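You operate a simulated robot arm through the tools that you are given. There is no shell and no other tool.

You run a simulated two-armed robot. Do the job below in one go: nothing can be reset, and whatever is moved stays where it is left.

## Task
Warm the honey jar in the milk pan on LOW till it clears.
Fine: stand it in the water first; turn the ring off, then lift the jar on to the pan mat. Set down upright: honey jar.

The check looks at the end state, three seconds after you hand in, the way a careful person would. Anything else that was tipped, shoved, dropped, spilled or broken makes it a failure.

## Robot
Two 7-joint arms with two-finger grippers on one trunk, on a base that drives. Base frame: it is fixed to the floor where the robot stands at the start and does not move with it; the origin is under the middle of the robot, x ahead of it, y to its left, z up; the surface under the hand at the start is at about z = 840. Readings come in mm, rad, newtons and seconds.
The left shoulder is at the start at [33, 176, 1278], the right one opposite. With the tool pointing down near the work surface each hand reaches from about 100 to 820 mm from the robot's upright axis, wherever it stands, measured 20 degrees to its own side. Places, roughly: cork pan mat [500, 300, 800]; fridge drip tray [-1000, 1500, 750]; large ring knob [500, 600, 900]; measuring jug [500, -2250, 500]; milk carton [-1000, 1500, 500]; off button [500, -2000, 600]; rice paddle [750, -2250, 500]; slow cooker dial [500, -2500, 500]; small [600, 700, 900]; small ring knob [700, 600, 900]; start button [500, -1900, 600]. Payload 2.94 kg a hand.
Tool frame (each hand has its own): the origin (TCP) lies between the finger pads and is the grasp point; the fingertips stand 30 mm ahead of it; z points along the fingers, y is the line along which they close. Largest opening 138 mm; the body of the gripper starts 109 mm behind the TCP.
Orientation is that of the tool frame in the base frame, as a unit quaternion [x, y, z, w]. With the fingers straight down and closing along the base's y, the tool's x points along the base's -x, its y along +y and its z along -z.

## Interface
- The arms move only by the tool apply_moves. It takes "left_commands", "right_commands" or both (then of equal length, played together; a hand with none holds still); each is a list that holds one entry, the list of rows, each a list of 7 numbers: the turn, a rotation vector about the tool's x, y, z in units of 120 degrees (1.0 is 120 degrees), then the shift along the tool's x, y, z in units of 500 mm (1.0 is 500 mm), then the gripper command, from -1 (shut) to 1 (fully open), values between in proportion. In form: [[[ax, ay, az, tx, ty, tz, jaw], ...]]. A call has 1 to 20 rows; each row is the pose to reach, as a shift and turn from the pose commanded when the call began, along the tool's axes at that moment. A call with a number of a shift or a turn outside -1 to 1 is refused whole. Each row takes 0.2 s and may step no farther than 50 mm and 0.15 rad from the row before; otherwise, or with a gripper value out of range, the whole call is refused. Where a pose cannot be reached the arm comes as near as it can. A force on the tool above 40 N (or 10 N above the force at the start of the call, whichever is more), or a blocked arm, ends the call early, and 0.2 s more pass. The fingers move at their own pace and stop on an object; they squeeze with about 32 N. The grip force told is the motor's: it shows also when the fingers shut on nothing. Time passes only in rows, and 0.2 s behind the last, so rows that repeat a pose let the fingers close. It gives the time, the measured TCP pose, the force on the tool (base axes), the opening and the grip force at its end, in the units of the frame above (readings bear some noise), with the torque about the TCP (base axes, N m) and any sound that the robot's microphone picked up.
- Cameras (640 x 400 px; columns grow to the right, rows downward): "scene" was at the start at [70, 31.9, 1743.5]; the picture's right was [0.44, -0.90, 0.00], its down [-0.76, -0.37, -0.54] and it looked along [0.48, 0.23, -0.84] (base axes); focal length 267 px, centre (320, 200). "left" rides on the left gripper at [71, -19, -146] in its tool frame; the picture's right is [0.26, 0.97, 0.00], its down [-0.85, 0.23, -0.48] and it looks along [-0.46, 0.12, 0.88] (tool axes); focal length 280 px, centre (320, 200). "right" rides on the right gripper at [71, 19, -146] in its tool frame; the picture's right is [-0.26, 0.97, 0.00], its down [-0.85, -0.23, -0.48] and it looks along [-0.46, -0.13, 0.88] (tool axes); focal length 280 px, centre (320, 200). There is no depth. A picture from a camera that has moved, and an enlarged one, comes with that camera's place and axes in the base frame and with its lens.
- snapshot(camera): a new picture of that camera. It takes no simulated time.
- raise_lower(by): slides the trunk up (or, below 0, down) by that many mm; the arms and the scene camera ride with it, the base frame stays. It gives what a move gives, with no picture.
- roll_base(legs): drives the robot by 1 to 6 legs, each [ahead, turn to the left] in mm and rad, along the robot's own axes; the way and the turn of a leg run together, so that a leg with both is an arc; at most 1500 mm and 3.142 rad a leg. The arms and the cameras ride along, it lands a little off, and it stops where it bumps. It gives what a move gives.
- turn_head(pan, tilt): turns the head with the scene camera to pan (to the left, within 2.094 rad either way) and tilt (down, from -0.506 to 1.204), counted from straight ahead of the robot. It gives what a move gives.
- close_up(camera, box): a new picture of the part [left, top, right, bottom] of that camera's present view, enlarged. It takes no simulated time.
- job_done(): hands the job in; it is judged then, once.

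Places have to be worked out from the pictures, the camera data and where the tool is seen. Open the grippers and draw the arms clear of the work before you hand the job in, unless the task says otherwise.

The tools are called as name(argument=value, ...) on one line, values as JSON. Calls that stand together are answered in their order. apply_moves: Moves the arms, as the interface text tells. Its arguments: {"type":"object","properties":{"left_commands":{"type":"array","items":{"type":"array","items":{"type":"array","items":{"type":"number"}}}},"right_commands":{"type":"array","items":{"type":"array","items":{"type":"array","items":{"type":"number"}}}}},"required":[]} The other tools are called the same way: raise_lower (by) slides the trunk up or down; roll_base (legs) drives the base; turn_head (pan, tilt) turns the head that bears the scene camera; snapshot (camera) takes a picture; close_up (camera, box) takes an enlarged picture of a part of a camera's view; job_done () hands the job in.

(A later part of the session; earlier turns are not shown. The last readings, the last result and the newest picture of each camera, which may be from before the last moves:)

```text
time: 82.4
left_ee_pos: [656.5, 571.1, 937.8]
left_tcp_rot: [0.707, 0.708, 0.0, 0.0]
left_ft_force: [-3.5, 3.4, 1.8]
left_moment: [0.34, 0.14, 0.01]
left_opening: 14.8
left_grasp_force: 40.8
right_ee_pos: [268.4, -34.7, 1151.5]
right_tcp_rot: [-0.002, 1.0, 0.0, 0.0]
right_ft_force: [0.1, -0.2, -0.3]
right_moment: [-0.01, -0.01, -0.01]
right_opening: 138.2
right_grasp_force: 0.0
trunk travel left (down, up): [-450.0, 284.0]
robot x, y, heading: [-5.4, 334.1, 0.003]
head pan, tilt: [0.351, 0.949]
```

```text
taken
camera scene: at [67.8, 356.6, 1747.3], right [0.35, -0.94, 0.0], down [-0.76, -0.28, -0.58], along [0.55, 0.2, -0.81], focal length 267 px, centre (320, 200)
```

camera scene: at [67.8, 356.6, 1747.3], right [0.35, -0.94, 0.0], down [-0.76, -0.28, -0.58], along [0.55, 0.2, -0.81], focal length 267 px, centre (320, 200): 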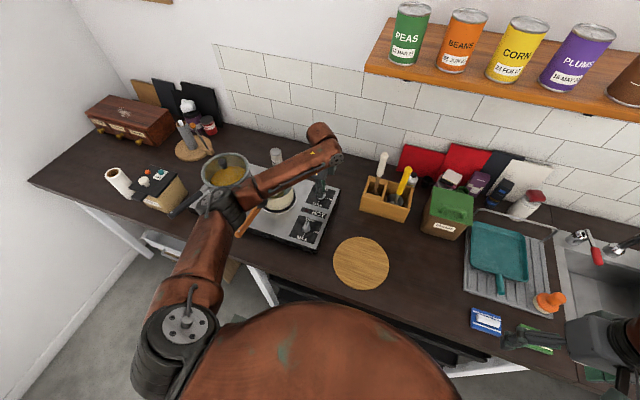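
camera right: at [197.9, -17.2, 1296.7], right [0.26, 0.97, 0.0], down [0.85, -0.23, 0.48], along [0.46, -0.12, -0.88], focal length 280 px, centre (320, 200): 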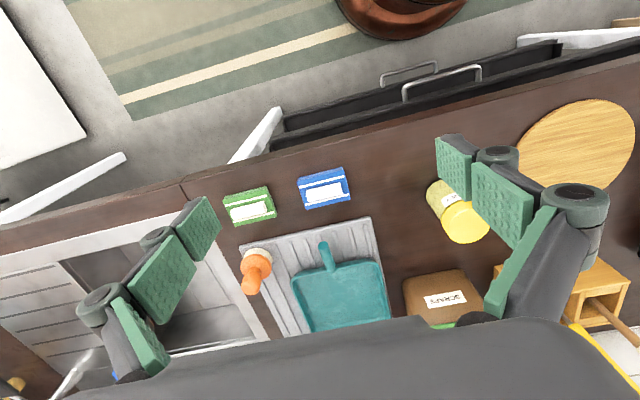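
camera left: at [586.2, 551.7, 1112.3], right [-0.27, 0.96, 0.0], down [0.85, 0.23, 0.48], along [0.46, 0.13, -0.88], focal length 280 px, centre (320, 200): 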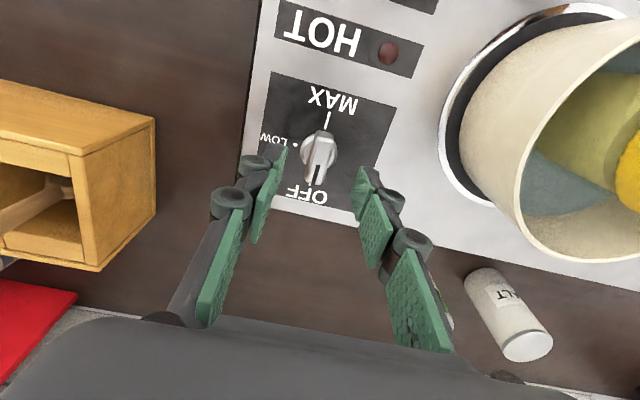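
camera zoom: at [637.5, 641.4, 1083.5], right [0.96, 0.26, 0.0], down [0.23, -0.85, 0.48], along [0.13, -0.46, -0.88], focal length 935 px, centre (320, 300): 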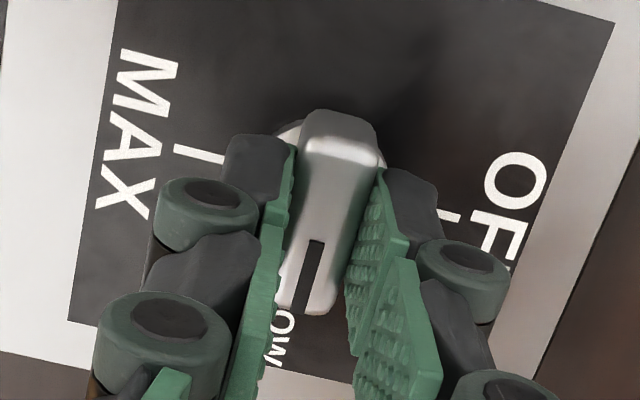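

The knob is turned to point at LOW, with the tool at exactly 90°. I open the fingers slowly and rise to look.

apply_moves(left_commands=[[[0, 0, 0, 0, 0, 0, -0.75], [0, 0, 0, 0, 0, 0, -0.6], [0, 0, 0, 0, 0, 0, -0.4], [0, 0, 0, 0, 0, 0, -0.3], [0, 0, 0, 0, 0, 0, -0.3], [0, 0, 0, 0, 0, -0.03, -0.3], [0, 0, 0, 0, 0, -0.08, -0.3], [0, 0, 0, 0, 0, -0.15, -0.3], [0, 0, 0, 0, 0, -0.22, -0.3], [0, 0, 0, 0, 0, -0.28, -0.3], [0, 0, 0, 0, 0, -0.32, -0.3]]])

snapshot(camera="left")

close_up(camera="scene", box=[225, 155, 345, 235])

```text
time: 84.8
left_ee_pos: [658.4, 569.8, 1098.9]
left_tcp_rot: [0.705, 0.709, 0.0, 0.0]
left_ft_force: [-0.8, 0.3, 0.0]
left_moment: [0.03, -0.02, -0.02]
left_opening: 48.1
left_grasp_force: 0.0
right_ee_pos: [267.8, -35.7, 1151.1]
right_tcp_rot: [-0.002, 1.0, 0.0, 0.0]
right_ft_force: [-0.5, -0.2, 0.0]
right_moment: [0.01, -0.01, -0.01]
right_opening: 138.0
right_grasp_force: 0.1
trunk travel left (down, up): [-450.0, 284.0]
robot x, y, heading: [-5.9, 331.2, 0.006]
head pan, tilt: [0.351, 0.949]
```

```text
taken
camera left: at [638.4, 641.2, 1244.3], right [0.96, 0.26, 0.0], down [0.23, -0.85, 0.47], along [0.12, -0.46, -0.88], focal length 280 px, centre (320, 200)
```

left: 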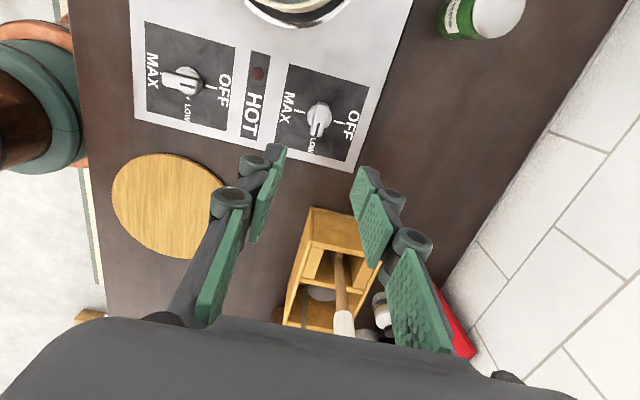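

```text
5.00 times, centred on (285, 195) of scene
camera zoom: at [68.2, 356.1, 1747.3], right [0.35, -0.94, 0.0], down [-0.76, -0.28, -0.58], along [0.55, 0.2, -0.81], focal length 1337 px, centre (495, 225)
```

zoom: 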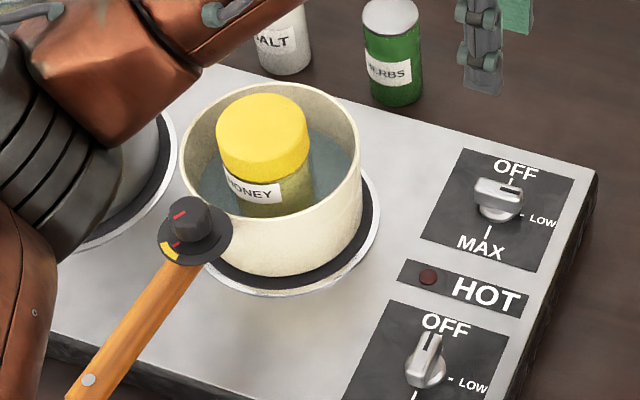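

I enlarge both views of the knob to check the pointer against the LOW mark, and the HOT lamp.

close_up(camera="left", box=[230, 40, 380, 180])

close_up(camera="scene", box=[295, 175, 340, 215])

```text
2.86 times, centred on (305, 110) of left
camera zoom: at [638.4, 641.2, 1244.3], right [0.96, 0.26, 0.0], down [0.23, -0.85, 0.47], along [0.12, -0.46, -0.88], focal length 801 px, centre (363, 457)
```

zoom: 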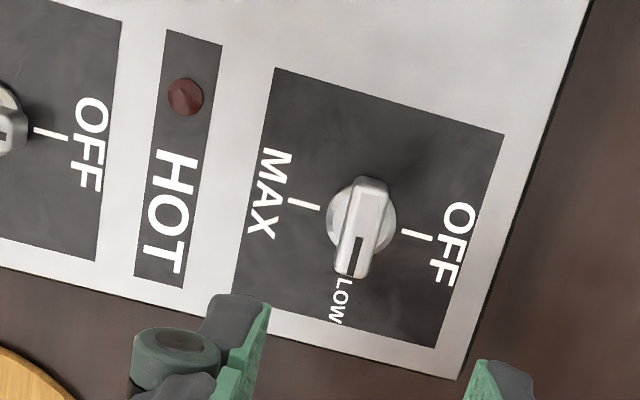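

```text
10.00 times, centred on (318, 195) of scene
camera zoom: at [68.2, 356.1, 1747.3], right [0.35, -0.94, 0.0], down [-0.76, -0.28, -0.58], along [0.55, 0.2, -0.81], focal length 2674 px, centre (345, 250)
```

zoom: 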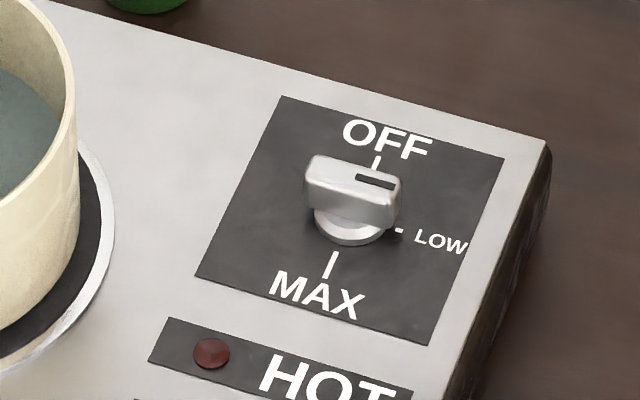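

The pointer is squarely on LOW. I move the hand back to a waiting pose above the knob, turned back to the original orientation, to watch the honey.

apply_moves(left_commands=[[[0, 0, -0.06, 0, 0, -0.02, -0.3], [0, 0, -0.12, 0, 0, -0.04, -0.3], [0, 0, -0.18, 0, 0, -0.06, -0.3], [0, 0, -0.24, 0, 0, -0.08, -0.3], [0, 0, -0.3, 0, 0, -0.1, -0.3], [0, 0, -0.36, 0, 0, -0.1, -0.3], [0, 0, -0.42, 0, 0, -0.1, -0.3], [0, 0, -0.48, 0, 0, -0.1, -0.3], [0, 0, -0.54, 0, 0, -0.1, -0.3], [0, 0, -0.6, 0, 0, -0.1, -0.3], [0, 0, -0.66, 0, 0, -0.1, -0.3], [0, 0, -0.72, 0, 0, -0.1, -0.3], [0, 0, -0.75, 0, 0, -0.1, -0.3], [0, 0, -0.75, 0, 0, -0.1, -0.3]]])

snapshot(camera="left")

close_up(camera="scene", box=[225, 155, 345, 235])

```text
time: 87.8
left_ee_pos: [657.0, 569.3, 1147.3]
left_tcp_rot: [-0.002, 1.0, 0.001, 0.0]
left_ft_force: [0.7, -0.2, 0.0]
left_moment: [-0.02, 0.0, 0.0]
left_opening: 48.2
left_grasp_force: 0.1
right_ee_pos: [267.8, -35.3, 1151.2]
right_tcp_rot: [-0.002, 1.0, 0.0, 0.0]
right_ft_force: [-0.2, -0.6, 0.3]
right_moment: [0.01, -0.02, -0.01]
right_opening: 137.9
right_grasp_force: 0.0
trunk travel left (down, up): [-450.0, 284.0]
robot x, y, heading: [-7.6, 334.0, 0.004]
head pan, tilt: [0.351, 0.949]
```

```text
taken
camera left: at [586.6, 550.2, 1293.0], right [-0.27, 0.96, 0.0], down [0.85, 0.23, 0.48], along [0.46, 0.13, -0.88], focal length 280 px, centre (320, 200)
```

left: 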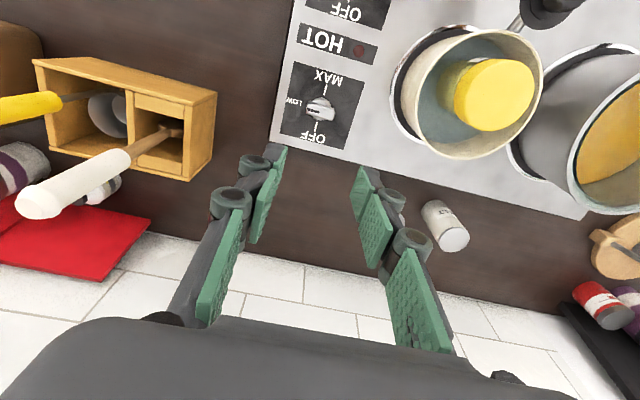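

```text
5.00 times, centred on (285, 195) of scene
camera zoom: at [68.6, 356.3, 1747.3], right [0.35, -0.94, 0.0], down [-0.76, -0.28, -0.58], along [0.55, 0.2, -0.81], focal length 1337 px, centre (495, 225)
```

zoom: 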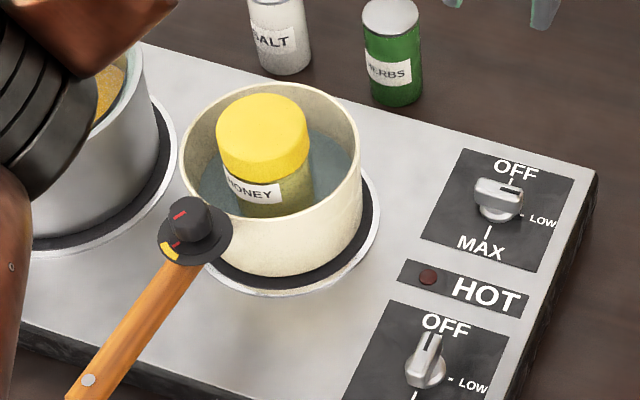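

Baseline close-ups of the jar and the dial, then I wait in place.

close_up(camera="scene", box=[245, 170, 295, 210])

apply_moves(left_commands=[[[0, 0, 0, 0, 0, 0, -0.3], [0, 0, 0, 0, 0, 0, -0.3], [0, 0, 0, 0, 0, 0, -0.3], [0, 0, 0, 0, 0, 0, -0.3], [0, 0, 0, 0, 0, 0, -0.3], [0, 0, 0, 0, 0, 0, -0.3], [0, 0, 0, 0, 0, 0, -0.3], [0, 0, 0, 0, 0, 0, -0.3], [0, 0, 0, 0, 0, 0, -0.3], [0, 0, 0, 0, 0, 0, -0.3], [0, 0, 0, 0, 0, 0, -0.3], [0, 0, 0, 0, 0, 0, -0.3], [0, 0, 0, 0, 0, 0, -0.3], [0, 0, 0, 0, 0, 0, -0.3], [0, 0, 0, 0, 0, 0, -0.3], [0, 0, 0, 0, 0, 0, -0.3], [0, 0, 0, 0, 0, 0, -0.3], [0, 0, 0, 0, 0, 0, -0.3], [0, 0, 0, 0, 0, 0, -0.3], [0, 0, 0, 0, 0, 0, -0.3]]])

close_up(camera="scene", box=[245, 170, 295, 210])

```text
10.00 times, centred on (270, 190) of scene
camera zoom: at [68.6, 356.3, 1747.3], right [0.35, -0.94, 0.0], down [-0.76, -0.28, -0.58], along [0.55, 0.2, -0.81], focal length 2674 px, centre (820, 300)
```

zoom: 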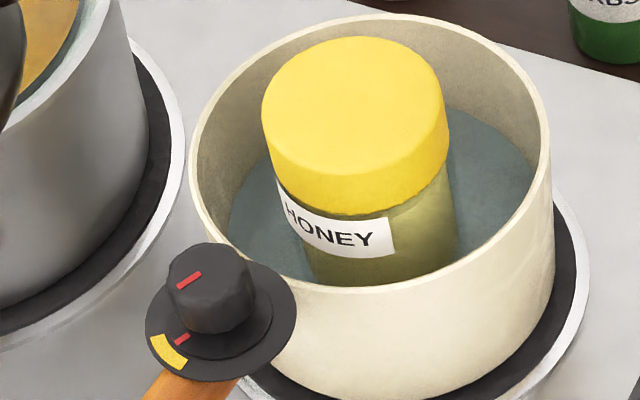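

```text
time: 92.0
left_ee_pos: [657.3, 569.2, 1146.8]
left_tcp_rot: [-0.002, 1.0, 0.0, 0.001]
left_ft_force: [-0.6, 0.0, -0.4]
left_moment: [0.0, -0.02, -0.01]
left_opening: 48.2
left_grasp_force: 0.1
right_ee_pos: [269.0, -35.5, 1150.3]
right_tcp_rot: [-0.002, 1.0, 0.0, 0.0]
right_ft_force: [0.5, 0.8, -0.9]
right_moment: [-0.01, 0.0, -0.02]
right_opening: 138.1
right_grasp_force: 0.0
trunk travel left (down, up): [-450.0, 284.0]
robot x, y, heading: [-8.8, 329.8, 0.006]
head pan, tilt: [0.351, 0.949]
```

```text
10.00 times, centred on (270, 190) of scene
camera zoom: at [68.6, 356.3, 1747.3], right [0.35, -0.94, 0.0], down [-0.76, -0.28, -0.58], along [0.55, 0.2, -0.81], focal length 2674 px, centre (820, 300)
```

zoom: 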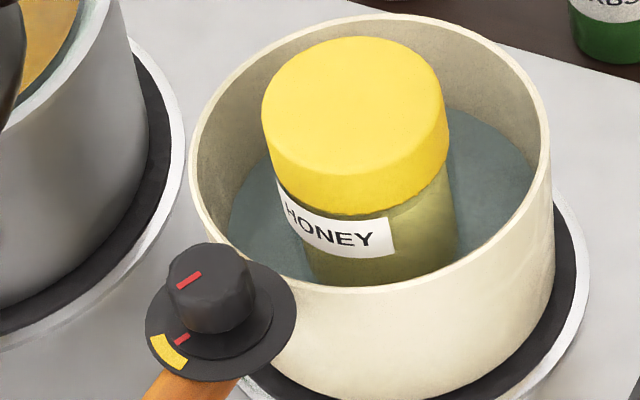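

No change yet. I keep waiting.

apply_moves(left_commands=[[[0, 0, 0, 0, 0, 0, -0.3], [0, 0, 0, 0, 0, 0, -0.3], [0, 0, 0, 0, 0, 0, -0.3], [0, 0, 0, 0, 0, 0, -0.3], [0, 0, 0, 0, 0, 0, -0.3], [0, 0, 0, 0, 0, 0, -0.3], [0, 0, 0, 0, 0, 0, -0.3], [0, 0, 0, 0, 0, 0, -0.3], [0, 0, 0, 0, 0, 0, -0.3], [0, 0, 0, 0, 0, 0, -0.3], [0, 0, 0, 0, 0, 0, -0.3], [0, 0, 0, 0, 0, 0, -0.3], [0, 0, 0, 0, 0, 0, -0.3], [0, 0, 0, 0, 0, 0, -0.3], [0, 0, 0, 0, 0, 0, -0.3], [0, 0, 0, 0, 0, 0, -0.3], [0, 0, 0, 0, 0, 0, -0.3], [0, 0, 0, 0, 0, 0, -0.3], [0, 0, 0, 0, 0, 0, -0.3], [0, 0, 0, 0, 0, 0, -0.3]]])

apply_moves(left_commands=[[[0, 0, 0, 0, 0, 0, -0.3], [0, 0, 0, 0, 0, 0, -0.3], [0, 0, 0, 0, 0, 0, -0.3], [0, 0, 0, 0, 0, 0, -0.3], [0, 0, 0, 0, 0, 0, -0.3], [0, 0, 0, 0, 0, 0, -0.3], [0, 0, 0, 0, 0, 0, -0.3], [0, 0, 0, 0, 0, 0, -0.3], [0, 0, 0, 0, 0, 0, -0.3], [0, 0, 0, 0, 0, 0, -0.3], [0, 0, 0, 0, 0, 0, -0.3], [0, 0, 0, 0, 0, 0, -0.3], [0, 0, 0, 0, 0, 0, -0.3], [0, 0, 0, 0, 0, 0, -0.3], [0, 0, 0, 0, 0, 0, -0.3], [0, 0, 0, 0, 0, 0, -0.3], [0, 0, 0, 0, 0, 0, -0.3], [0, 0, 0, 0, 0, 0, -0.3], [0, 0, 0, 0, 0, 0, -0.3], [0, 0, 0, 0, 0, 0, -0.3]]])

close_up(camera="scene", box=[245, 170, 295, 210])

close_up(camera="left", box=[280, 0, 560, 180])

```text
time: 96.2
left_ee_pos: [657.7, 569.1, 1147.0]
left_tcp_rot: [-0.002, 1.0, 0.0, -0.001]
left_ft_force: [-0.3, 0.0, 0.1]
left_moment: [-0.02, 0.02, 0.0]
left_opening: 48.4
left_grasp_force: 0.0
right_ee_pos: [268.7, -34.7, 1151.4]
right_tcp_rot: [-0.002, 1.0, 0.0, 0.0]
right_ft_force: [0.3, -0.7, -0.5]
right_moment: [-0.05, 0.01, 0.02]
right_opening: 138.0
right_grasp_force: 0.2
trunk travel left (down, up): [-450.0, 284.0]
robot x, y, heading: [-8.7, 332.5, 0.003]
head pan, tilt: [0.351, 0.949]
```

```text
time: 100.4
left_ee_pos: [657.1, 569.7, 1146.5]
left_tcp_rot: [-0.001, 1.0, 0.0, 0.0]
left_ft_force: [-0.8, 0.8, -0.3]
left_moment: [-0.02, 0.03, 0.03]
left_opening: 48.5
left_grasp_force: 0.0
right_ee_pos: [268.9, -35.1, 1150.5]
right_tcp_rot: [-0.001, 1.0, 0.0, 0.0]
right_ft_force: [1.2, 0.2, -0.2]
right_moment: [-0.03, -0.03, -0.01]
right_opening: 137.9
right_grasp_force: 0.0
trunk travel left (down, up): [-450.0, 284.0]
robot x, y, heading: [-5.8, 331.3, 0.002]
head pan, tilt: [0.351, 0.949]
```

```text
10.00 times, centred on (270, 190) of scene
camera zoom: at [68.6, 356.3, 1747.3], right [0.35, -0.94, 0.0], down [-0.76, -0.28, -0.58], along [0.55, 0.2, -0.81], focal length 2674 px, centre (820, 300)
```

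zoom: 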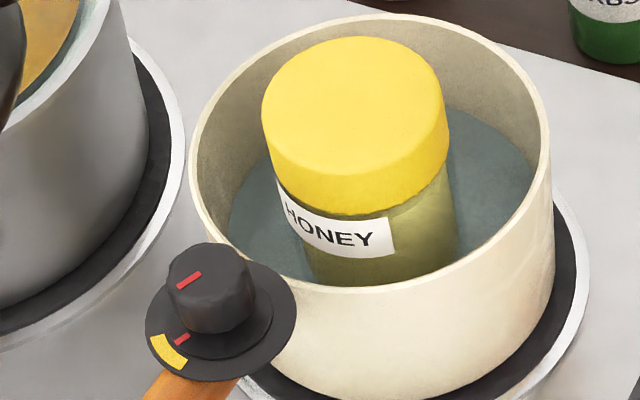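

```text
2.22 times, centred on (420, 90) of left
camera zoom: at [586.6, 550.3, 1293.0], right [-0.27, 0.96, 0.0], down [0.85, 0.23, 0.48], along [0.46, 0.13, -0.88], focal length 623 px, centre (98, 444)
```

zoom: 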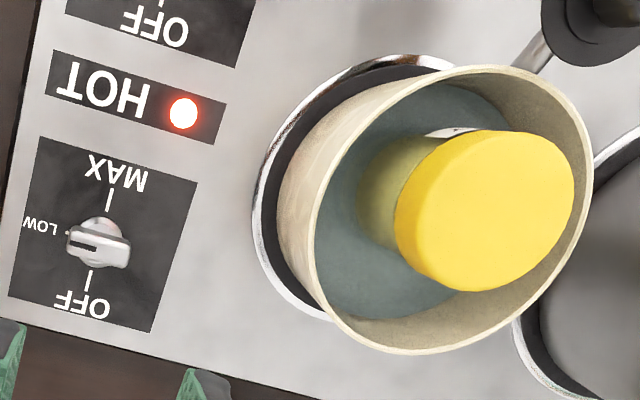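

The HOT lamp has come on, so the ring is heating. While waiting I bring the hand back to 90° above the knob, so that switching off will be quick.

apply_moves(left_commands=[[[0, 0, 0.06, 0, 0, 0.0, -0.3], [0, 0, 0.12, 0, 0, 0.0, -0.3], [0, 0, 0.18, 0, 0, 0.0, -0.3], [0, 0, 0.24, 0, 0, 0, -0.3], [0, 0, 0.3, 0, 0, 0, -0.3], [0, 0, 0.36, 0, 0, 0, -0.3], [0, 0, 0.42, 0, 0, 0, -0.3], [0, 0, 0.48, 0, 0, 0.02, -0.3], [0, 0, 0.54, 0, 0, 0.04, -0.3], [0, 0, 0.6, 0, 0, 0.08, -0.3], [0, 0, 0.66, 0, 0, 0.12, -0.3], [0, 0, 0.72, 0, 0, 0.16, -0.3], [0, 0, 0.75, 0, 0.0, 0.2, -0.3], [0, 0, 0.75, 0, 0.0, 0.24, -0.3], [0, 0, 0.75, 0, 0, 0.28, -0.3], [0, 0, 0.75, 0, 0, 0.28, -0.3]]])

close_up(camera="scene", box=[245, 170, 295, 210])

close_up(camera="left", box=[250, 110, 390, 230])

snapshot(camera="scene")

```text
time: 103.8
left_ee_pos: [656.2, 568.4, 1007.7]
left_tcp_rot: [0.706, 0.708, 0.0, 0.0]
left_ft_force: [-0.1, 0.2, -0.4]
left_moment: [-0.03, -0.04, 0.02]
left_opening: 48.1
left_grasp_force: 0.1
right_ee_pos: [267.5, -35.2, 1151.3]
right_tcp_rot: [-0.002, 1.0, 0.0, 0.0]
right_ft_force: [0.4, 0.3, -0.3]
right_moment: [0.01, -0.01, -0.01]
right_opening: 137.9
right_grasp_force: 0.1
trunk travel left (down, up): [-450.0, 284.0]
robot x, y, heading: [-7.9, 330.8, 0.002]
head pan, tilt: [0.351, 0.949]
```

```text
10.00 times, centred on (270, 190) of scene
camera zoom: at [68.3, 356.1, 1747.3], right [0.35, -0.94, 0.0], down [-0.76, -0.28, -0.58], along [0.55, 0.2, -0.81], focal length 2674 px, centre (820, 300)
```

zoom: 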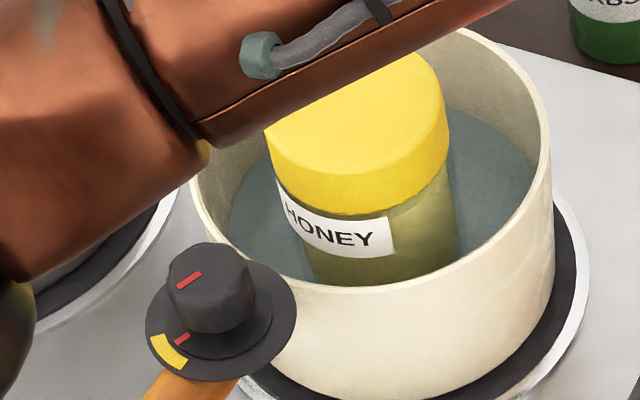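

```text
3.33 times, centred on (320, 170) of left
camera zoom: at [636.8, 639.7, 1153.9], right [0.96, 0.26, 0.0], down [0.23, -0.85, 0.48], along [0.13, -0.46, -0.88], focal length 935 px, centre (320, 300)
```

zoom: 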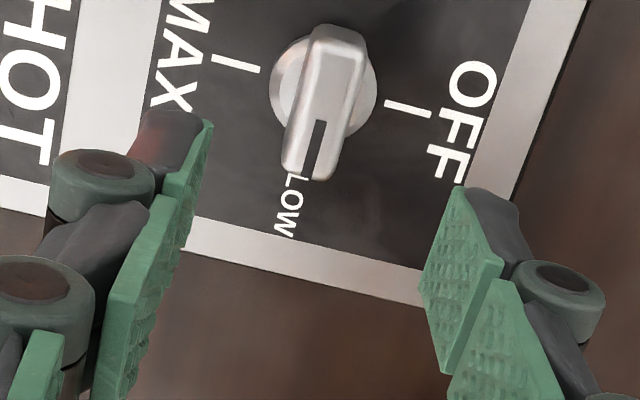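

```text
taken
camera scene: at [68.3, 356.1, 1747.3], right [0.35, -0.94, 0.0], down [-0.76, -0.28, -0.58], along [0.55, 0.2, -0.81], focal length 267 px, centre (320, 200)
```

scene: 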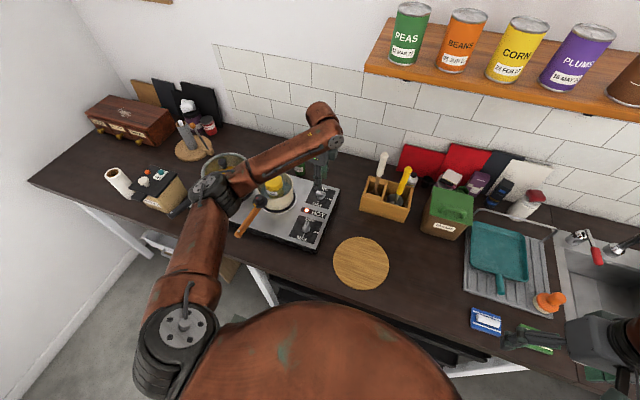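

The honey is still visible below the lid from here. I keep waiting at this pose.

apply_moves(left_commands=[[[0, 0, 0, 0.002, 0, 0, -0.3], [0, 0, 0, 0.004, 0, 0, -0.3], [0, 0, 0, 0.004, 0, 0, -0.3], [0, 0, 0, 0.004, 0, 0, -0.3], [0, 0, 0, 0.004, 0, 0, -0.3], [0, 0, 0, 0.004, 0, 0, -0.3], [0, 0, 0, 0.004, 0, 0, -0.3], [0, 0, 0, 0.004, 0, 0, -0.3], [0, 0, 0, 0.004, 0, 0, -0.3], [0, 0, 0, 0.004, 0, 0, -0.3], [0, 0, 0, 0.004, 0, 0, -0.3], [0, 0, 0, 0.004, 0, 0, -0.3], [0, 0, 0, 0.004, 0, 0, -0.3], [0, 0, 0, 0.004, 0, 0, -0.3], [0, 0, 0, 0.004, 0, 0, -0.3], [0, 0, 0, 0.004, 0, 0, -0.3], [0, 0, 0, 0.004, 0, 0, -0.3], [0, 0, 0, 0.004, 0, 0, -0.3], [0, 0, 0, 0.004, 0, 0, -0.3], [0, 0, 0, 0.004, 0, 0, -0.3]]])

apply_moves(left_commands=[[[0, 0, 0, 0, 0, 0, -0.3], [0, 0, 0, 0, 0, 0, -0.3], [0, 0, 0, 0, 0, 0, -0.3], [0, 0, 0, 0, 0, 0, -0.3], [0, 0, 0, 0, 0, 0, -0.3], [0, 0, 0, 0, 0, 0, -0.3], [0, 0, 0, 0, 0, 0, -0.3], [0, 0, 0, 0, 0, 0, -0.3], [0, 0, 0, 0, 0, 0, -0.3], [0, 0, 0, 0, 0, 0, -0.3], [0, 0, 0, 0, 0, 0, -0.3], [0, 0, 0, 0, 0, 0, -0.3], [0, 0, 0, 0, 0, 0, -0.3], [0, 0, 0, 0, 0, 0, -0.3], [0, 0, 0, 0, 0, 0, -0.3], [0, 0, 0, 0, 0, 0, -0.3], [0, 0, 0, 0, 0, 0, -0.3], [0, 0, 0, 0, 0, 0, -0.3], [0, 0, 0, 0, 0, 0, -0.3], [0, 0, 0, 0, 0, 0, -0.3]]])

close_up(camera="scene", box=[245, 170, 295, 210])

```text
time: 108.0
left_ee_pos: [657.4, 571.6, 1007.9]
left_tcp_rot: [0.705, 0.709, 0.0, 0.001]
left_ft_force: [-0.3, -0.6, 0.1]
left_moment: [0.0, 0.01, 0.02]
left_opening: 48.1
left_grasp_force: 0.1
right_ee_pos: [268.7, -34.4, 1151.3]
right_tcp_rot: [-0.002, 1.0, 0.0, 0.0]
right_ft_force: [0.3, -0.1, 0.0]
right_moment: [-0.01, 0.01, 0.01]
right_opening: 138.1
right_grasp_force: 0.1
trunk travel left (down, up): [-450.0, 284.0]
robot x, y, heading: [-4.2, 331.4, 0.004]
head pan, tilt: [0.351, 0.949]
```

```text
time: 112.2
left_ee_pos: [656.2, 571.5, 1007.7]
left_tcp_rot: [0.706, 0.708, 0.0, 0.0]
left_ft_force: [-0.2, 0.9, 0.8]
left_moment: [-0.02, 0.03, 0.0]
left_opening: 48.4
left_grasp_force: 0.1
right_ee_pos: [267.3, -35.9, 1151.5]
right_tcp_rot: [-0.001, 1.0, 0.0, -0.001]
right_ft_force: [0.2, -0.6, 0.5]
right_moment: [0.03, 0.01, -0.01]
right_opening: 137.7
right_grasp_force: 0.1
trunk travel left (down, up): [-450.0, 284.0]
robot x, y, heading: [-5.4, 329.4, 0.005]
head pan, tilt: [0.351, 0.949]
```

```text
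10.00 times, centred on (270, 190) of scene
camera zoom: at [68.6, 356.3, 1747.3], right [0.35, -0.94, 0.0], down [-0.76, -0.28, -0.58], along [0.55, 0.2, -0.81], focal length 2674 px, centre (820, 300)
```

zoom: 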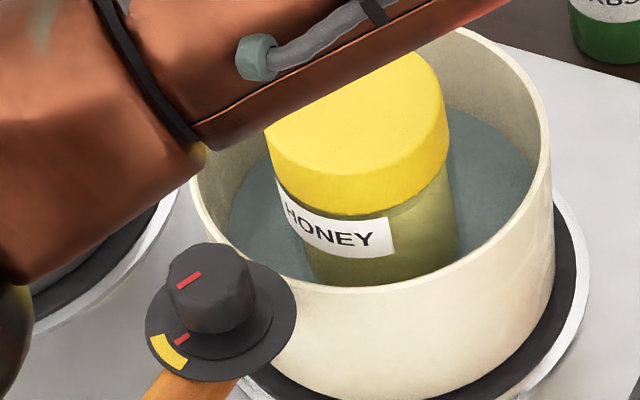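

No visible change. I wait longer.

apply_moves(left_commands=[[[0, 0, 0, 0, 0, 0, -0.3], [0, 0, 0, 0, 0, 0, -0.3], [0, 0, 0, 0, 0, 0, -0.3], [0, 0, 0, 0, 0, 0, -0.3], [0, 0, 0, 0, 0, 0, -0.3], [0, 0, 0, 0, 0, 0, -0.3], [0, 0, 0, 0, 0, 0, -0.3], [0, 0, 0, 0, 0, 0, -0.3], [0, 0, 0, 0, 0, 0, -0.3], [0, 0, 0, 0, 0, 0, -0.3], [0, 0, 0, 0, 0, 0, -0.3], [0, 0, 0, 0, 0, 0, -0.3], [0, 0, 0, 0, 0, 0, -0.3], [0, 0, 0, 0, 0, 0, -0.3], [0, 0, 0, 0, 0, 0, -0.3], [0, 0, 0, 0, 0, 0, -0.3], [0, 0, 0, 0, 0, 0, -0.3], [0, 0, 0, 0, 0, 0, -0.3], [0, 0, 0, 0, 0, 0, -0.3], [0, 0, 0, 0, 0, 0, -0.3]]])

apply_moves(left_commands=[[[0, 0, 0, 0, 0, 0, -0.3], [0, 0, 0, 0, 0, 0, -0.3], [0, 0, 0, 0, 0, 0, -0.3], [0, 0, 0, 0, 0, 0, -0.3], [0, 0, 0, 0, 0, 0, -0.3], [0, 0, 0, 0, 0, 0, -0.3], [0, 0, 0, 0, 0, 0, -0.3], [0, 0, 0, 0, 0, 0, -0.3], [0, 0, 0, 0, 0, 0, -0.3], [0, 0, 0, 0, 0, 0, -0.3], [0, 0, 0, 0, 0, 0, -0.3], [0, 0, 0, 0, 0, 0, -0.3], [0, 0, 0, 0, 0, 0, -0.3], [0, 0, 0, 0, 0, 0, -0.3], [0, 0, 0, 0, 0, 0, -0.3], [0, 0, 0, 0, 0, 0, -0.3], [0, 0, 0, 0, 0, 0, -0.3], [0, 0, 0, 0, 0, 0, -0.3], [0, 0, 0, 0, 0, 0, -0.3], [0, 0, 0, 0, 0, 0, -0.3]]])

close_up(camera="scene", box=[245, 170, 295, 210])

apply_moves(left_commands=[[[0, 0, 0, 0, 0, 0, -0.3], [0, 0, 0, 0, 0, 0, -0.3], [0, 0, 0, 0, 0, 0, -0.3], [0, 0, 0, 0, 0, 0, -0.3], [0, 0, 0, 0, 0, 0, -0.3], [0, 0, 0, 0, 0, 0, -0.3], [0, 0, 0, 0, 0, 0, -0.3], [0, 0, 0, 0, 0, 0, -0.3], [0, 0, 0, 0, 0, 0, -0.3], [0, 0, 0, 0, 0, 0, -0.3], [0, 0, 0, 0, 0, 0, -0.3], [0, 0, 0, 0, 0, 0, -0.3], [0, 0, 0, 0, 0, 0, -0.3], [0, 0, 0, 0, 0, 0, -0.3], [0, 0, 0, 0, 0, 0, -0.3], [0, 0, 0, 0, 0, 0, -0.3], [0, 0, 0, 0, 0, 0, -0.3], [0, 0, 0, 0, 0, 0, -0.3], [0, 0, 0, 0, 0, 0, -0.3], [0, 0, 0, 0, 0, 0, -0.3]]])

close_up(camera="scene", box=[245, 170, 295, 210])

```text
time: 116.4
left_ee_pos: [656.2, 571.0, 1008.4]
left_tcp_rot: [0.706, 0.709, 0.0, 0.0]
left_ft_force: [0.3, -0.4, 0.2]
left_moment: [-0.02, 0.02, 0.01]
left_opening: 48.4
left_grasp_force: 0.0
right_ee_pos: [268.8, -35.7, 1151.8]
right_tcp_rot: [-0.001, 1.0, 0.0, 0.0]
right_ft_force: [0.0, 0.9, -0.1]
right_moment: [0.02, 0.0, -0.01]
right_opening: 138.0
right_grasp_force: 0.0
trunk travel left (down, up): [-450.0, 284.0]
robot x, y, heading: [-3.4, 330.7, 0.002]
head pan, tilt: [0.351, 0.949]
```

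```text
time: 120.6
left_ee_pos: [655.3, 571.6, 1007.4]
left_tcp_rot: [0.706, 0.708, 0.0, -0.001]
left_ft_force: [-1.2, 0.7, 0.3]
left_moment: [0.01, 0.0, -0.01]
left_opening: 48.1
left_grasp_force: 0.1
right_ee_pos: [267.7, -35.5, 1150.7]
right_tcp_rot: [-0.001, 1.0, 0.0, 0.0]
right_ft_force: [-0.5, -0.5, -0.3]
right_moment: [-0.01, -0.01, 0.01]
right_opening: 138.0
right_grasp_force: 0.1
trunk travel left (down, up): [-450.0, 284.0]
robot x, y, heading: [-6.3, 333.9, -0.002]
head pan, tilt: [0.351, 0.949]
```

```text
10.00 times, centred on (270, 190) of scene
camera zoom: at [68.6, 356.3, 1747.3], right [0.35, -0.94, 0.0], down [-0.76, -0.28, -0.58], along [0.55, 0.2, -0.81], focal length 2674 px, centre (820, 300)
```

zoom: 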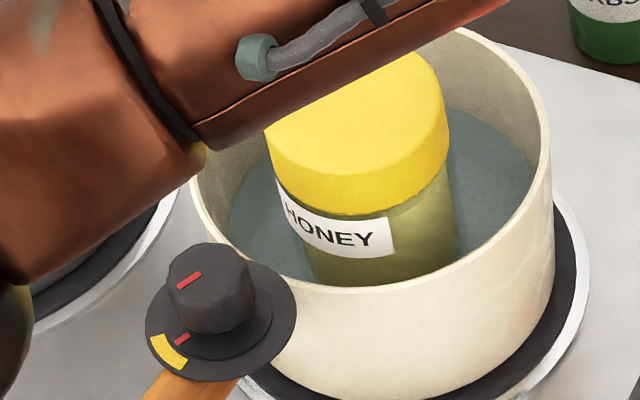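

```text
time: 124.8
left_ee_pos: [656.2, 571.6, 1007.3]
left_tcp_rot: [0.706, 0.709, 0.0, 0.0]
left_ft_force: [1.2, -0.6, 0.7]
left_moment: [0.0, 0.0, 0.03]
left_opening: 48.3
left_grasp_force: 0.2
right_ee_pos: [269.4, -35.9, 1151.8]
right_tcp_rot: [-0.001, 1.0, -0.001, 0.0]
right_ft_force: [0.2, 0.3, 0.1]
right_moment: [0.01, -0.02, -0.01]
right_opening: 137.7
right_grasp_force: 0.2
trunk travel left (down, up): [-450.0, 284.0]
robot x, y, heading: [-7.7, 330.4, 0.009]
head pan, tilt: [0.351, 0.949]
```

```text
10.00 times, centred on (270, 190) of scene
camera zoom: at [68.6, 356.3, 1747.3], right [0.35, -0.94, 0.0], down [-0.76, -0.28, -0.58], along [0.55, 0.2, -0.81], focal length 2674 px, centre (820, 300)
```

zoom: 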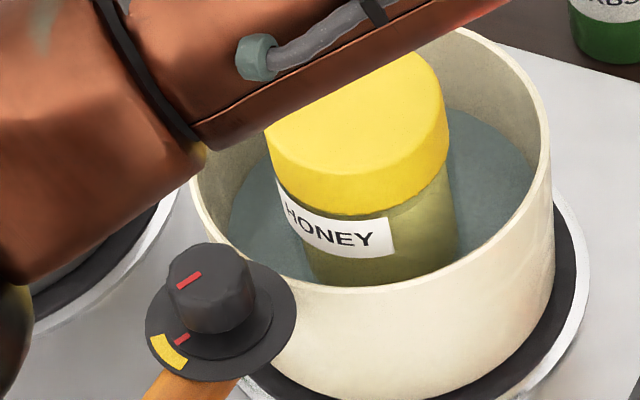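

I check the wider hob for signs of which ring is heating.

close_up(camera="scene", box=[185, 140, 345, 250])

apply_moves(left_commands=[[[0, 0, 0, 0, 0, 0, -0.3], [0, 0, 0, 0, 0, 0, -0.3], [0, 0, 0, 0, 0, 0, -0.3], [0, 0, 0, 0, 0, 0, -0.3], [0, 0, 0, 0, 0, 0, -0.3], [0, 0, 0, 0, 0, 0, -0.3], [0, 0, 0, 0, 0, 0, -0.3], [0, 0, 0, 0, 0, 0, -0.3], [0, 0, 0, 0, 0, 0, -0.3], [0, 0, 0, 0, 0, 0, -0.3], [0, 0, 0, 0, 0, 0, -0.3], [0, 0, 0, 0, 0, 0, -0.3], [0, 0, 0, 0, 0, 0, -0.3], [0, 0, 0, 0, 0, 0, -0.3], [0, 0, 0, 0, 0, 0, -0.3], [0, 0, 0, 0, 0, 0, -0.3], [0, 0, 0, 0, 0, 0, -0.3], [0, 0, 0, 0, 0, 0, -0.3], [0, 0, 0, 0, 0, 0, -0.3], [0, 0, 0, 0, 0, 0, -0.3]]])

apply_moves(left_commands=[[[0, 0, 0, 0, 0, 0, -0.3], [0, 0, 0, 0, 0, 0, -0.3], [0, 0, 0, 0, 0, 0, -0.3], [0, 0, 0, 0, 0, 0, -0.3], [0, 0, 0, 0, 0, 0, -0.3], [0, 0, 0, 0, 0, 0, -0.3], [0, 0, 0, 0, 0, 0, -0.3], [0, 0, 0, 0, 0, 0, -0.3], [0, 0, 0, 0, 0, 0, -0.3], [0, 0, 0, 0, 0, 0, -0.3], [0, 0, 0, 0, 0, 0, -0.3], [0, 0, 0, 0, 0, 0, -0.3], [0, 0, 0, 0, 0, 0, -0.3], [0, 0, 0, 0, 0, 0, -0.3], [0, 0, 0, 0, 0, 0, -0.3], [0, 0, 0, 0, 0, 0, -0.3], [0, 0, 0, 0, 0, 0, -0.3], [0, 0, 0, 0, 0, 0, -0.3], [0, 0, 0, 0, 0, 0, -0.3], [0, 0, 0, 0, 0, 0, -0.3]]])

close_up(camera="scene", box=[245, 170, 295, 210])

```text
3.64 times, centred on (265, 195) of scene
camera zoom: at [68.6, 356.3, 1747.3], right [0.35, -0.94, 0.0], down [-0.76, -0.28, -0.58], along [0.55, 0.2, -0.81], focal length 972 px, centre (520, 218)
```

zoom: 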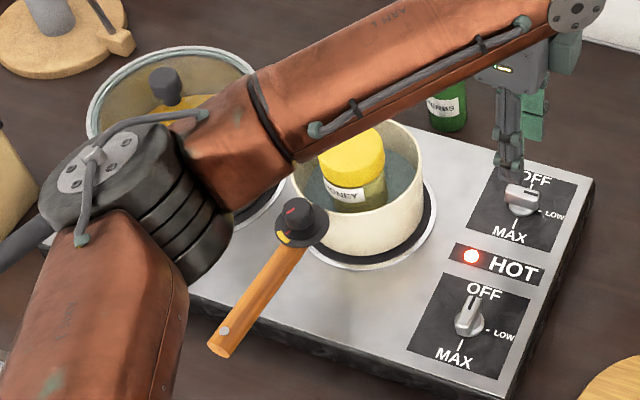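

```text
time: 129.0
left_ee_pos: [655.3, 571.0, 1007.1]
left_tcp_rot: [0.705, 0.709, 0.001, 0.0]
left_ft_force: [0.9, -0.3, -0.6]
left_moment: [0.05, -0.02, -0.03]
left_opening: 48.2
left_grasp_force: 0.0
right_ee_pos: [268.7, -35.1, 1150.3]
right_tcp_rot: [-0.002, 1.0, 0.0, 0.0]
right_ft_force: [-1.2, 0.3, -0.4]
right_moment: [0.02, 0.0, 0.01]
right_opening: 138.1
right_grasp_force: 0.1
trunk travel left (down, up): [-450.0, 284.0]
robot x, y, heading: [-4.3, 334.5, 0.002]
head pan, tilt: [0.351, 0.949]
```

```text
time: 133.2
left_ee_pos: [657.4, 571.8, 1008.2]
left_tcp_rot: [0.706, 0.708, 0.0, 0.0]
left_ft_force: [-0.1, -1.0, -0.7]
left_moment: [0.03, -0.01, 0.01]
left_opening: 48.5
left_grasp_force: 0.1
right_ee_pos: [268.6, -35.9, 1150.6]
right_tcp_rot: [-0.002, 1.0, 0.0, 0.0]
right_ft_force: [-1.1, -0.4, -0.6]
right_moment: [-0.01, 0.03, 0.01]
right_opening: 137.8
right_grasp_force: 0.1
trunk travel left (down, up): [-450.0, 284.0]
robot x, y, heading: [-10.3, 329.4, 0.003]
head pan, tilt: [0.351, 0.949]
```

```text
10.00 times, centred on (270, 190) of scene
camera zoom: at [68.6, 356.3, 1747.3], right [0.35, -0.94, 0.0], down [-0.76, -0.28, -0.58], along [0.55, 0.2, -0.81], focal length 2674 px, centre (820, 300)
```

zoom: 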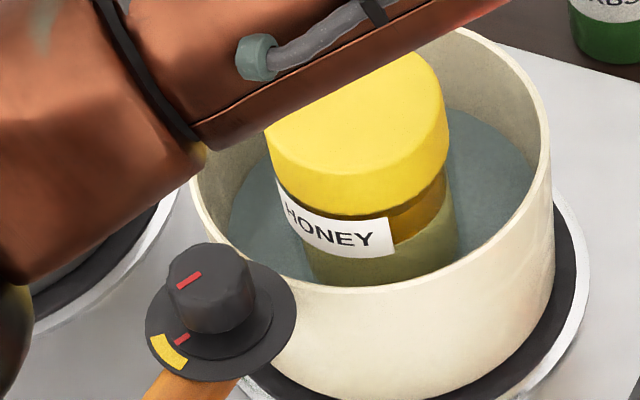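

The honey is clearing: an amber band has appeared under the lid, working downward. I keep waiting and watching.

apply_moves(left_commands=[[[0, 0, 0, 0, 0, 0, -0.3], [0, 0, 0, 0, 0, 0, -0.3], [0, 0, 0, 0, 0, 0, -0.3], [0, 0, 0, 0, 0, 0, -0.3], [0, 0, 0, 0, 0, 0, -0.3], [0, 0, 0, 0, 0, 0, -0.3], [0, 0, 0, 0, 0, 0, -0.3], [0, 0, 0, 0, 0, 0, -0.3], [0, 0, 0, 0, 0, 0, -0.3], [0, 0, 0, 0, 0, 0, -0.3], [0, 0, 0, 0, 0, 0, -0.3], [0, 0, 0, 0, 0, 0, -0.3], [0, 0, 0, 0, 0, 0, -0.3], [0, 0, 0, 0, 0, 0, -0.3], [0, 0, 0, 0, 0, 0, -0.3], [0, 0, 0, 0, 0, 0, -0.3], [0, 0, 0, 0, 0, 0, -0.3], [0, 0, 0, 0, 0, 0, -0.3], [0, 0, 0, 0, 0, 0, -0.3], [0, 0, 0, 0, 0, 0, -0.3]]])

close_up(camera="scene", box=[245, 170, 295, 210])

```text
time: 137.4
left_ee_pos: [656.7, 570.8, 1007.7]
left_tcp_rot: [0.706, 0.709, 0.0, 0.0]
left_ft_force: [-0.4, -0.6, -0.3]
left_moment: [0.0, -0.01, 0.03]
left_opening: 48.1
left_grasp_force: 0.1
right_ee_pos: [269.1, -35.3, 1151.3]
right_tcp_rot: [-0.002, 1.0, 0.0, 0.0]
right_ft_force: [1.3, 0.9, -0.2]
right_moment: [-0.01, 0.03, -0.02]
right_opening: 138.1
right_grasp_force: 0.1
trunk travel left (down, up): [-450.0, 284.0]
robot x, y, heading: [-7.8, 329.7, 0.004]
head pan, tilt: [0.351, 0.949]
```

```text
10.00 times, centred on (270, 190) of scene
camera zoom: at [68.6, 356.3, 1747.3], right [0.35, -0.94, 0.0], down [-0.76, -0.28, -0.58], along [0.55, 0.2, -0.81], focal length 2674 px, centre (820, 300)
```

zoom: 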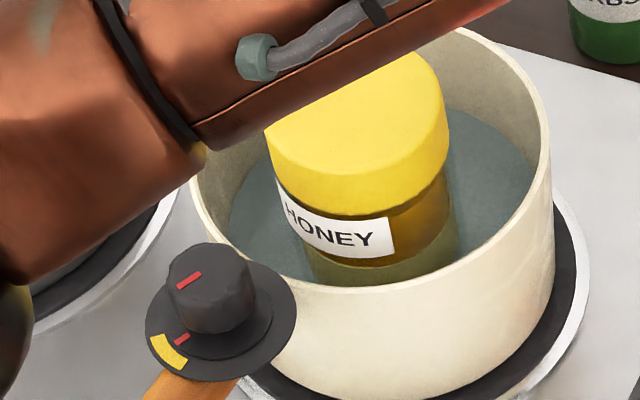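

The clear zone moves down at about 3 mm/s. The lower part hides behind the pan wall, so I will wait until the front passes out of view plus a margin.

apply_moves(left_commands=[[[0, 0, 0, 0, 0, 0, -0.3], [0, 0, 0, 0, 0, 0, -0.3], [0, 0, 0, 0, 0, 0, -0.3], [0, 0, 0, 0, 0, 0, -0.3], [0, 0, 0, 0, 0, 0, -0.3], [0, 0, 0, 0, 0, 0, -0.3], [0, 0, 0, 0, 0, 0, -0.3], [0, 0, 0, 0, 0, 0, -0.3], [0, 0, 0, 0, 0, 0, -0.3], [0, 0, 0, 0, 0, 0, -0.3], [0, 0, 0, 0, 0, 0, -0.3], [0, 0, 0, 0, 0, 0, -0.3], [0, 0, 0, 0, 0, 0, -0.3], [0, 0, 0, 0, 0, 0, -0.3], [0, 0, 0, 0, 0, 0, -0.3], [0, 0, 0, 0, 0, 0, -0.3], [0, 0, 0, 0, 0, 0, -0.3], [0, 0, 0, 0, 0, 0, -0.3], [0, 0, 0, 0, 0, 0, -0.3], [0, 0, 0, 0, 0, 0, -0.3]]])

close_up(camera="scene", box=[245, 170, 295, 210])

apply_moves(left_commands=[[[0, 0, 0, 0, 0, 0, -0.3], [0, 0, 0, 0, 0, 0, -0.3], [0, 0, 0, 0, 0, 0, -0.3], [0, 0, 0, 0, 0, 0, -0.3], [0, 0, 0, 0, 0, 0, -0.3], [0, 0, 0, 0, 0, 0, -0.3], [0, 0, 0, 0, 0, 0, -0.3], [0, 0, 0, 0, 0, 0, -0.3], [0, 0, 0, 0, 0, 0, -0.3], [0, 0, 0, 0, 0, 0, -0.3], [0, 0, 0, 0, 0, 0, -0.3], [0, 0, 0, 0, 0, 0, -0.3], [0, 0, 0, 0, 0, 0, -0.3], [0, 0, 0, 0, 0, 0, -0.3], [0, 0, 0, 0, 0, 0, -0.3], [0, 0, 0, 0, 0, 0, -0.3], [0, 0, 0, 0, 0, 0, -0.3], [0, 0, 0, 0, 0, 0, -0.3], [0, 0, 0, 0, 0, 0, -0.3], [0, 0, 0, 0, 0, 0, -0.3]]])

close_up(camera="scene", box=[245, 170, 295, 210])

```text
time: 141.6
left_ee_pos: [655.9, 571.9, 1006.9]
left_tcp_rot: [0.706, 0.708, 0.0, -0.001]
left_ft_force: [0.5, 0.2, 0.3]
left_moment: [-0.04, 0.02, 0.02]
left_opening: 48.3
left_grasp_force: 0.1
right_ee_pos: [268.3, -36.0, 1151.8]
right_tcp_rot: [-0.002, 1.0, 0.0, 0.0]
right_ft_force: [0.5, 0.5, -0.6]
right_moment: [0.02, -0.04, 0.0]
right_opening: 137.8
right_grasp_force: 0.0
trunk travel left (down, up): [-450.0, 284.0]
robot x, y, heading: [-8.0, 329.4, 0.007]
head pan, tilt: [0.351, 0.949]
```

```text
10.00 times, centred on (270, 190) of scene
camera zoom: at [68.6, 356.3, 1747.3], right [0.35, -0.94, 0.0], down [-0.76, -0.28, -0.58], along [0.55, 0.2, -0.81], focal length 2674 px, centre (820, 300)
```

zoom: 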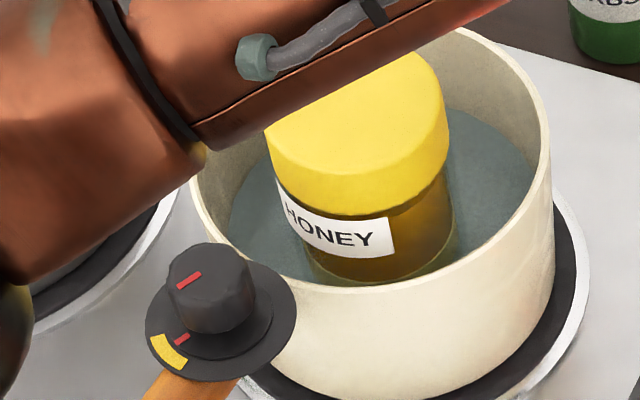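

```text
time: 145.8
left_ee_pos: [655.6, 570.6, 1008.5]
left_tcp_rot: [0.706, 0.708, 0.0, 0.001]
left_ft_force: [0.0, -0.5, 0.1]
left_moment: [0.01, 0.01, 0.0]
left_opening: 48.4
left_grasp_force: 0.0
right_ee_pos: [268.6, -35.4, 1151.6]
right_tcp_rot: [-0.002, 1.0, 0.0, 0.0]
right_ft_force: [-0.3, -0.2, 0.6]
right_moment: [0.03, 0.01, -0.01]
right_opening: 138.0
right_grasp_force: 0.0
trunk travel left (down, up): [-450.0, 284.0]
robot x, y, heading: [-8.5, 329.2, 0.005]
head pan, tilt: [0.351, 0.949]
```

```text
10.00 times, centred on (270, 190) of scene
camera zoom: at [68.6, 356.3, 1747.3], right [0.35, -0.94, 0.0], down [-0.76, -0.28, -0.58], along [0.55, 0.2, -0.81], focal length 2674 px, centre (820, 300)
```

zoom: 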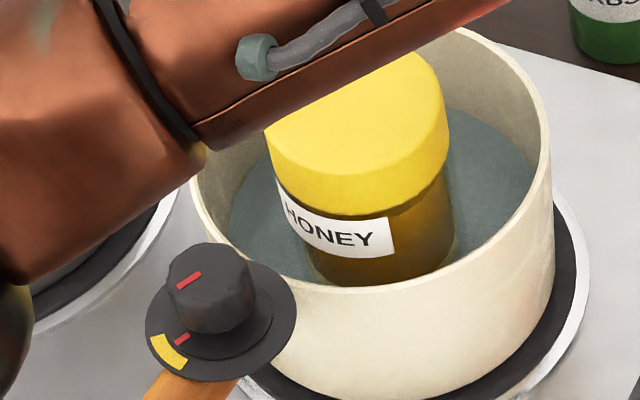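

All the visible honey is amber now. I allow about 8 s more for the hidden bottom part.

apply_moves(left_commands=[[[0, 0, 0, 0, 0, 0, -0.3], [0, 0, 0, 0, 0, 0, -0.3], [0, 0, 0, 0, 0, 0, -0.3], [0, 0, 0, 0, 0, 0, -0.3], [0, 0, 0, 0, 0, 0, -0.3], [0, 0, 0, 0, 0, 0, -0.3], [0, 0, 0, 0, 0, 0, -0.3], [0, 0, 0, 0, 0, 0, -0.3], [0, 0, 0, 0, 0, 0, -0.3], [0, 0, 0, 0, 0, 0, -0.3], [0, 0, 0, 0, 0, 0, -0.3], [0, 0, 0, 0, 0, 0, -0.3], [0, 0, 0, 0, 0, 0, -0.3], [0, 0, 0, 0, 0, 0, -0.3], [0, 0, 0, 0, 0, 0, -0.3], [0, 0, 0, 0, 0, 0, -0.3], [0, 0, 0, 0, 0, 0, -0.3], [0, 0, 0, 0, 0, 0, -0.3], [0, 0, 0, 0, 0, 0, -0.3], [0, 0, 0, 0, 0, 0, -0.3]]])

apply_moves(left_commands=[[[0, 0, 0, 0, 0, 0, -0.3], [0, 0, 0, 0, 0, 0, -0.3], [0, 0, 0, 0, 0, 0, -0.3], [0, 0, 0, 0, 0, 0, -0.3], [0, 0, 0, 0, 0, 0, -0.3], [0, 0, 0, 0, 0, 0, -0.3], [0, 0, 0, 0, 0, 0, -0.3], [0, 0, 0, 0, 0, 0, -0.3], [0, 0, 0, 0, 0, 0, -0.3], [0, 0, 0, 0, 0, 0, -0.3], [0, 0, 0, 0, 0, 0, -0.3], [0, 0, 0, 0, 0, 0, -0.3], [0, 0, 0, 0, 0, 0, -0.3], [0, 0, 0, 0, 0, 0, -0.3], [0, 0, 0, 0, 0, 0, -0.3], [0, 0, 0, 0, 0, 0, -0.3], [0, 0, 0, 0, 0, 0, -0.3], [0, 0, 0, 0, 0, 0, -0.3], [0, 0, 0, 0, 0, 0, -0.3], [0, 0, 0, 0, 0, 0, -0.3]]])

close_up(camera="scene", box=[245, 170, 295, 210])

close_up(camera="left", box=[250, 110, 390, 230])

```text
time: 150.0
left_ee_pos: [656.2, 570.6, 1007.8]
left_tcp_rot: [0.706, 0.708, 0.0, 0.0]
left_ft_force: [0.4, 0.4, 0.6]
left_moment: [0.01, -0.01, 0.06]
left_opening: 48.6
left_grasp_force: 0.0
right_ee_pos: [268.7, -34.7, 1151.6]
right_tcp_rot: [-0.002, 1.0, 0.0, 0.0]
right_ft_force: [0.3, -0.1, -0.8]
right_moment: [-0.01, 0.0, -0.03]
right_opening: 137.8
right_grasp_force: 0.1
trunk travel left (down, up): [-450.0, 284.0]
robot x, y, heading: [-6.7, 329.2, 0.003]
head pan, tilt: [0.351, 0.949]
```

```text
time: 154.2
left_ee_pos: [656.4, 572.2, 1008.2]
left_tcp_rot: [0.706, 0.708, 0.0, 0.001]
left_ft_force: [0.2, -0.2, -0.4]
left_moment: [0.03, -0.01, -0.02]
left_opening: 48.3
left_grasp_force: 0.1
right_ee_pos: [269.0, -35.0, 1151.7]
right_tcp_rot: [-0.001, 1.0, 0.0, 0.0]
right_ft_force: [0.2, 0.2, 0.3]
right_moment: [0.02, -0.03, 0.0]
right_opening: 138.2
right_grasp_force: 0.2
trunk travel left (down, up): [-450.0, 284.0]
robot x, y, heading: [-5.0, 332.6, 0.005]
head pan, tilt: [0.351, 0.949]
```

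```text
10.00 times, centred on (270, 190) of scene
camera zoom: at [68.6, 356.3, 1747.3], right [0.35, -0.94, 0.0], down [-0.76, -0.28, -0.58], along [0.55, 0.2, -0.81], focal length 2674 px, centre (820, 300)
```

zoom: 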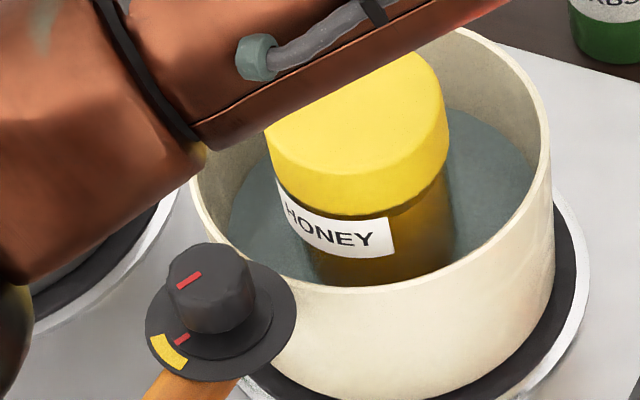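

```text
3.33 times, centred on (320, 170) of left
camera zoom: at [637.0, 642.2, 1153.6], right [0.96, 0.27, 0.0], down [0.23, -0.85, 0.48], along [0.13, -0.46, -0.88], focal length 935 px, centre (320, 300)
```

zoom: 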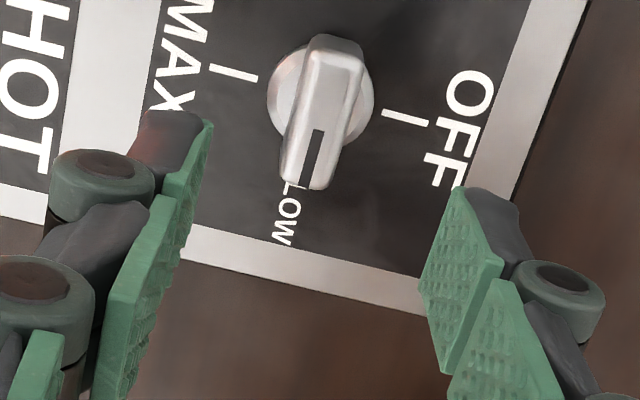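

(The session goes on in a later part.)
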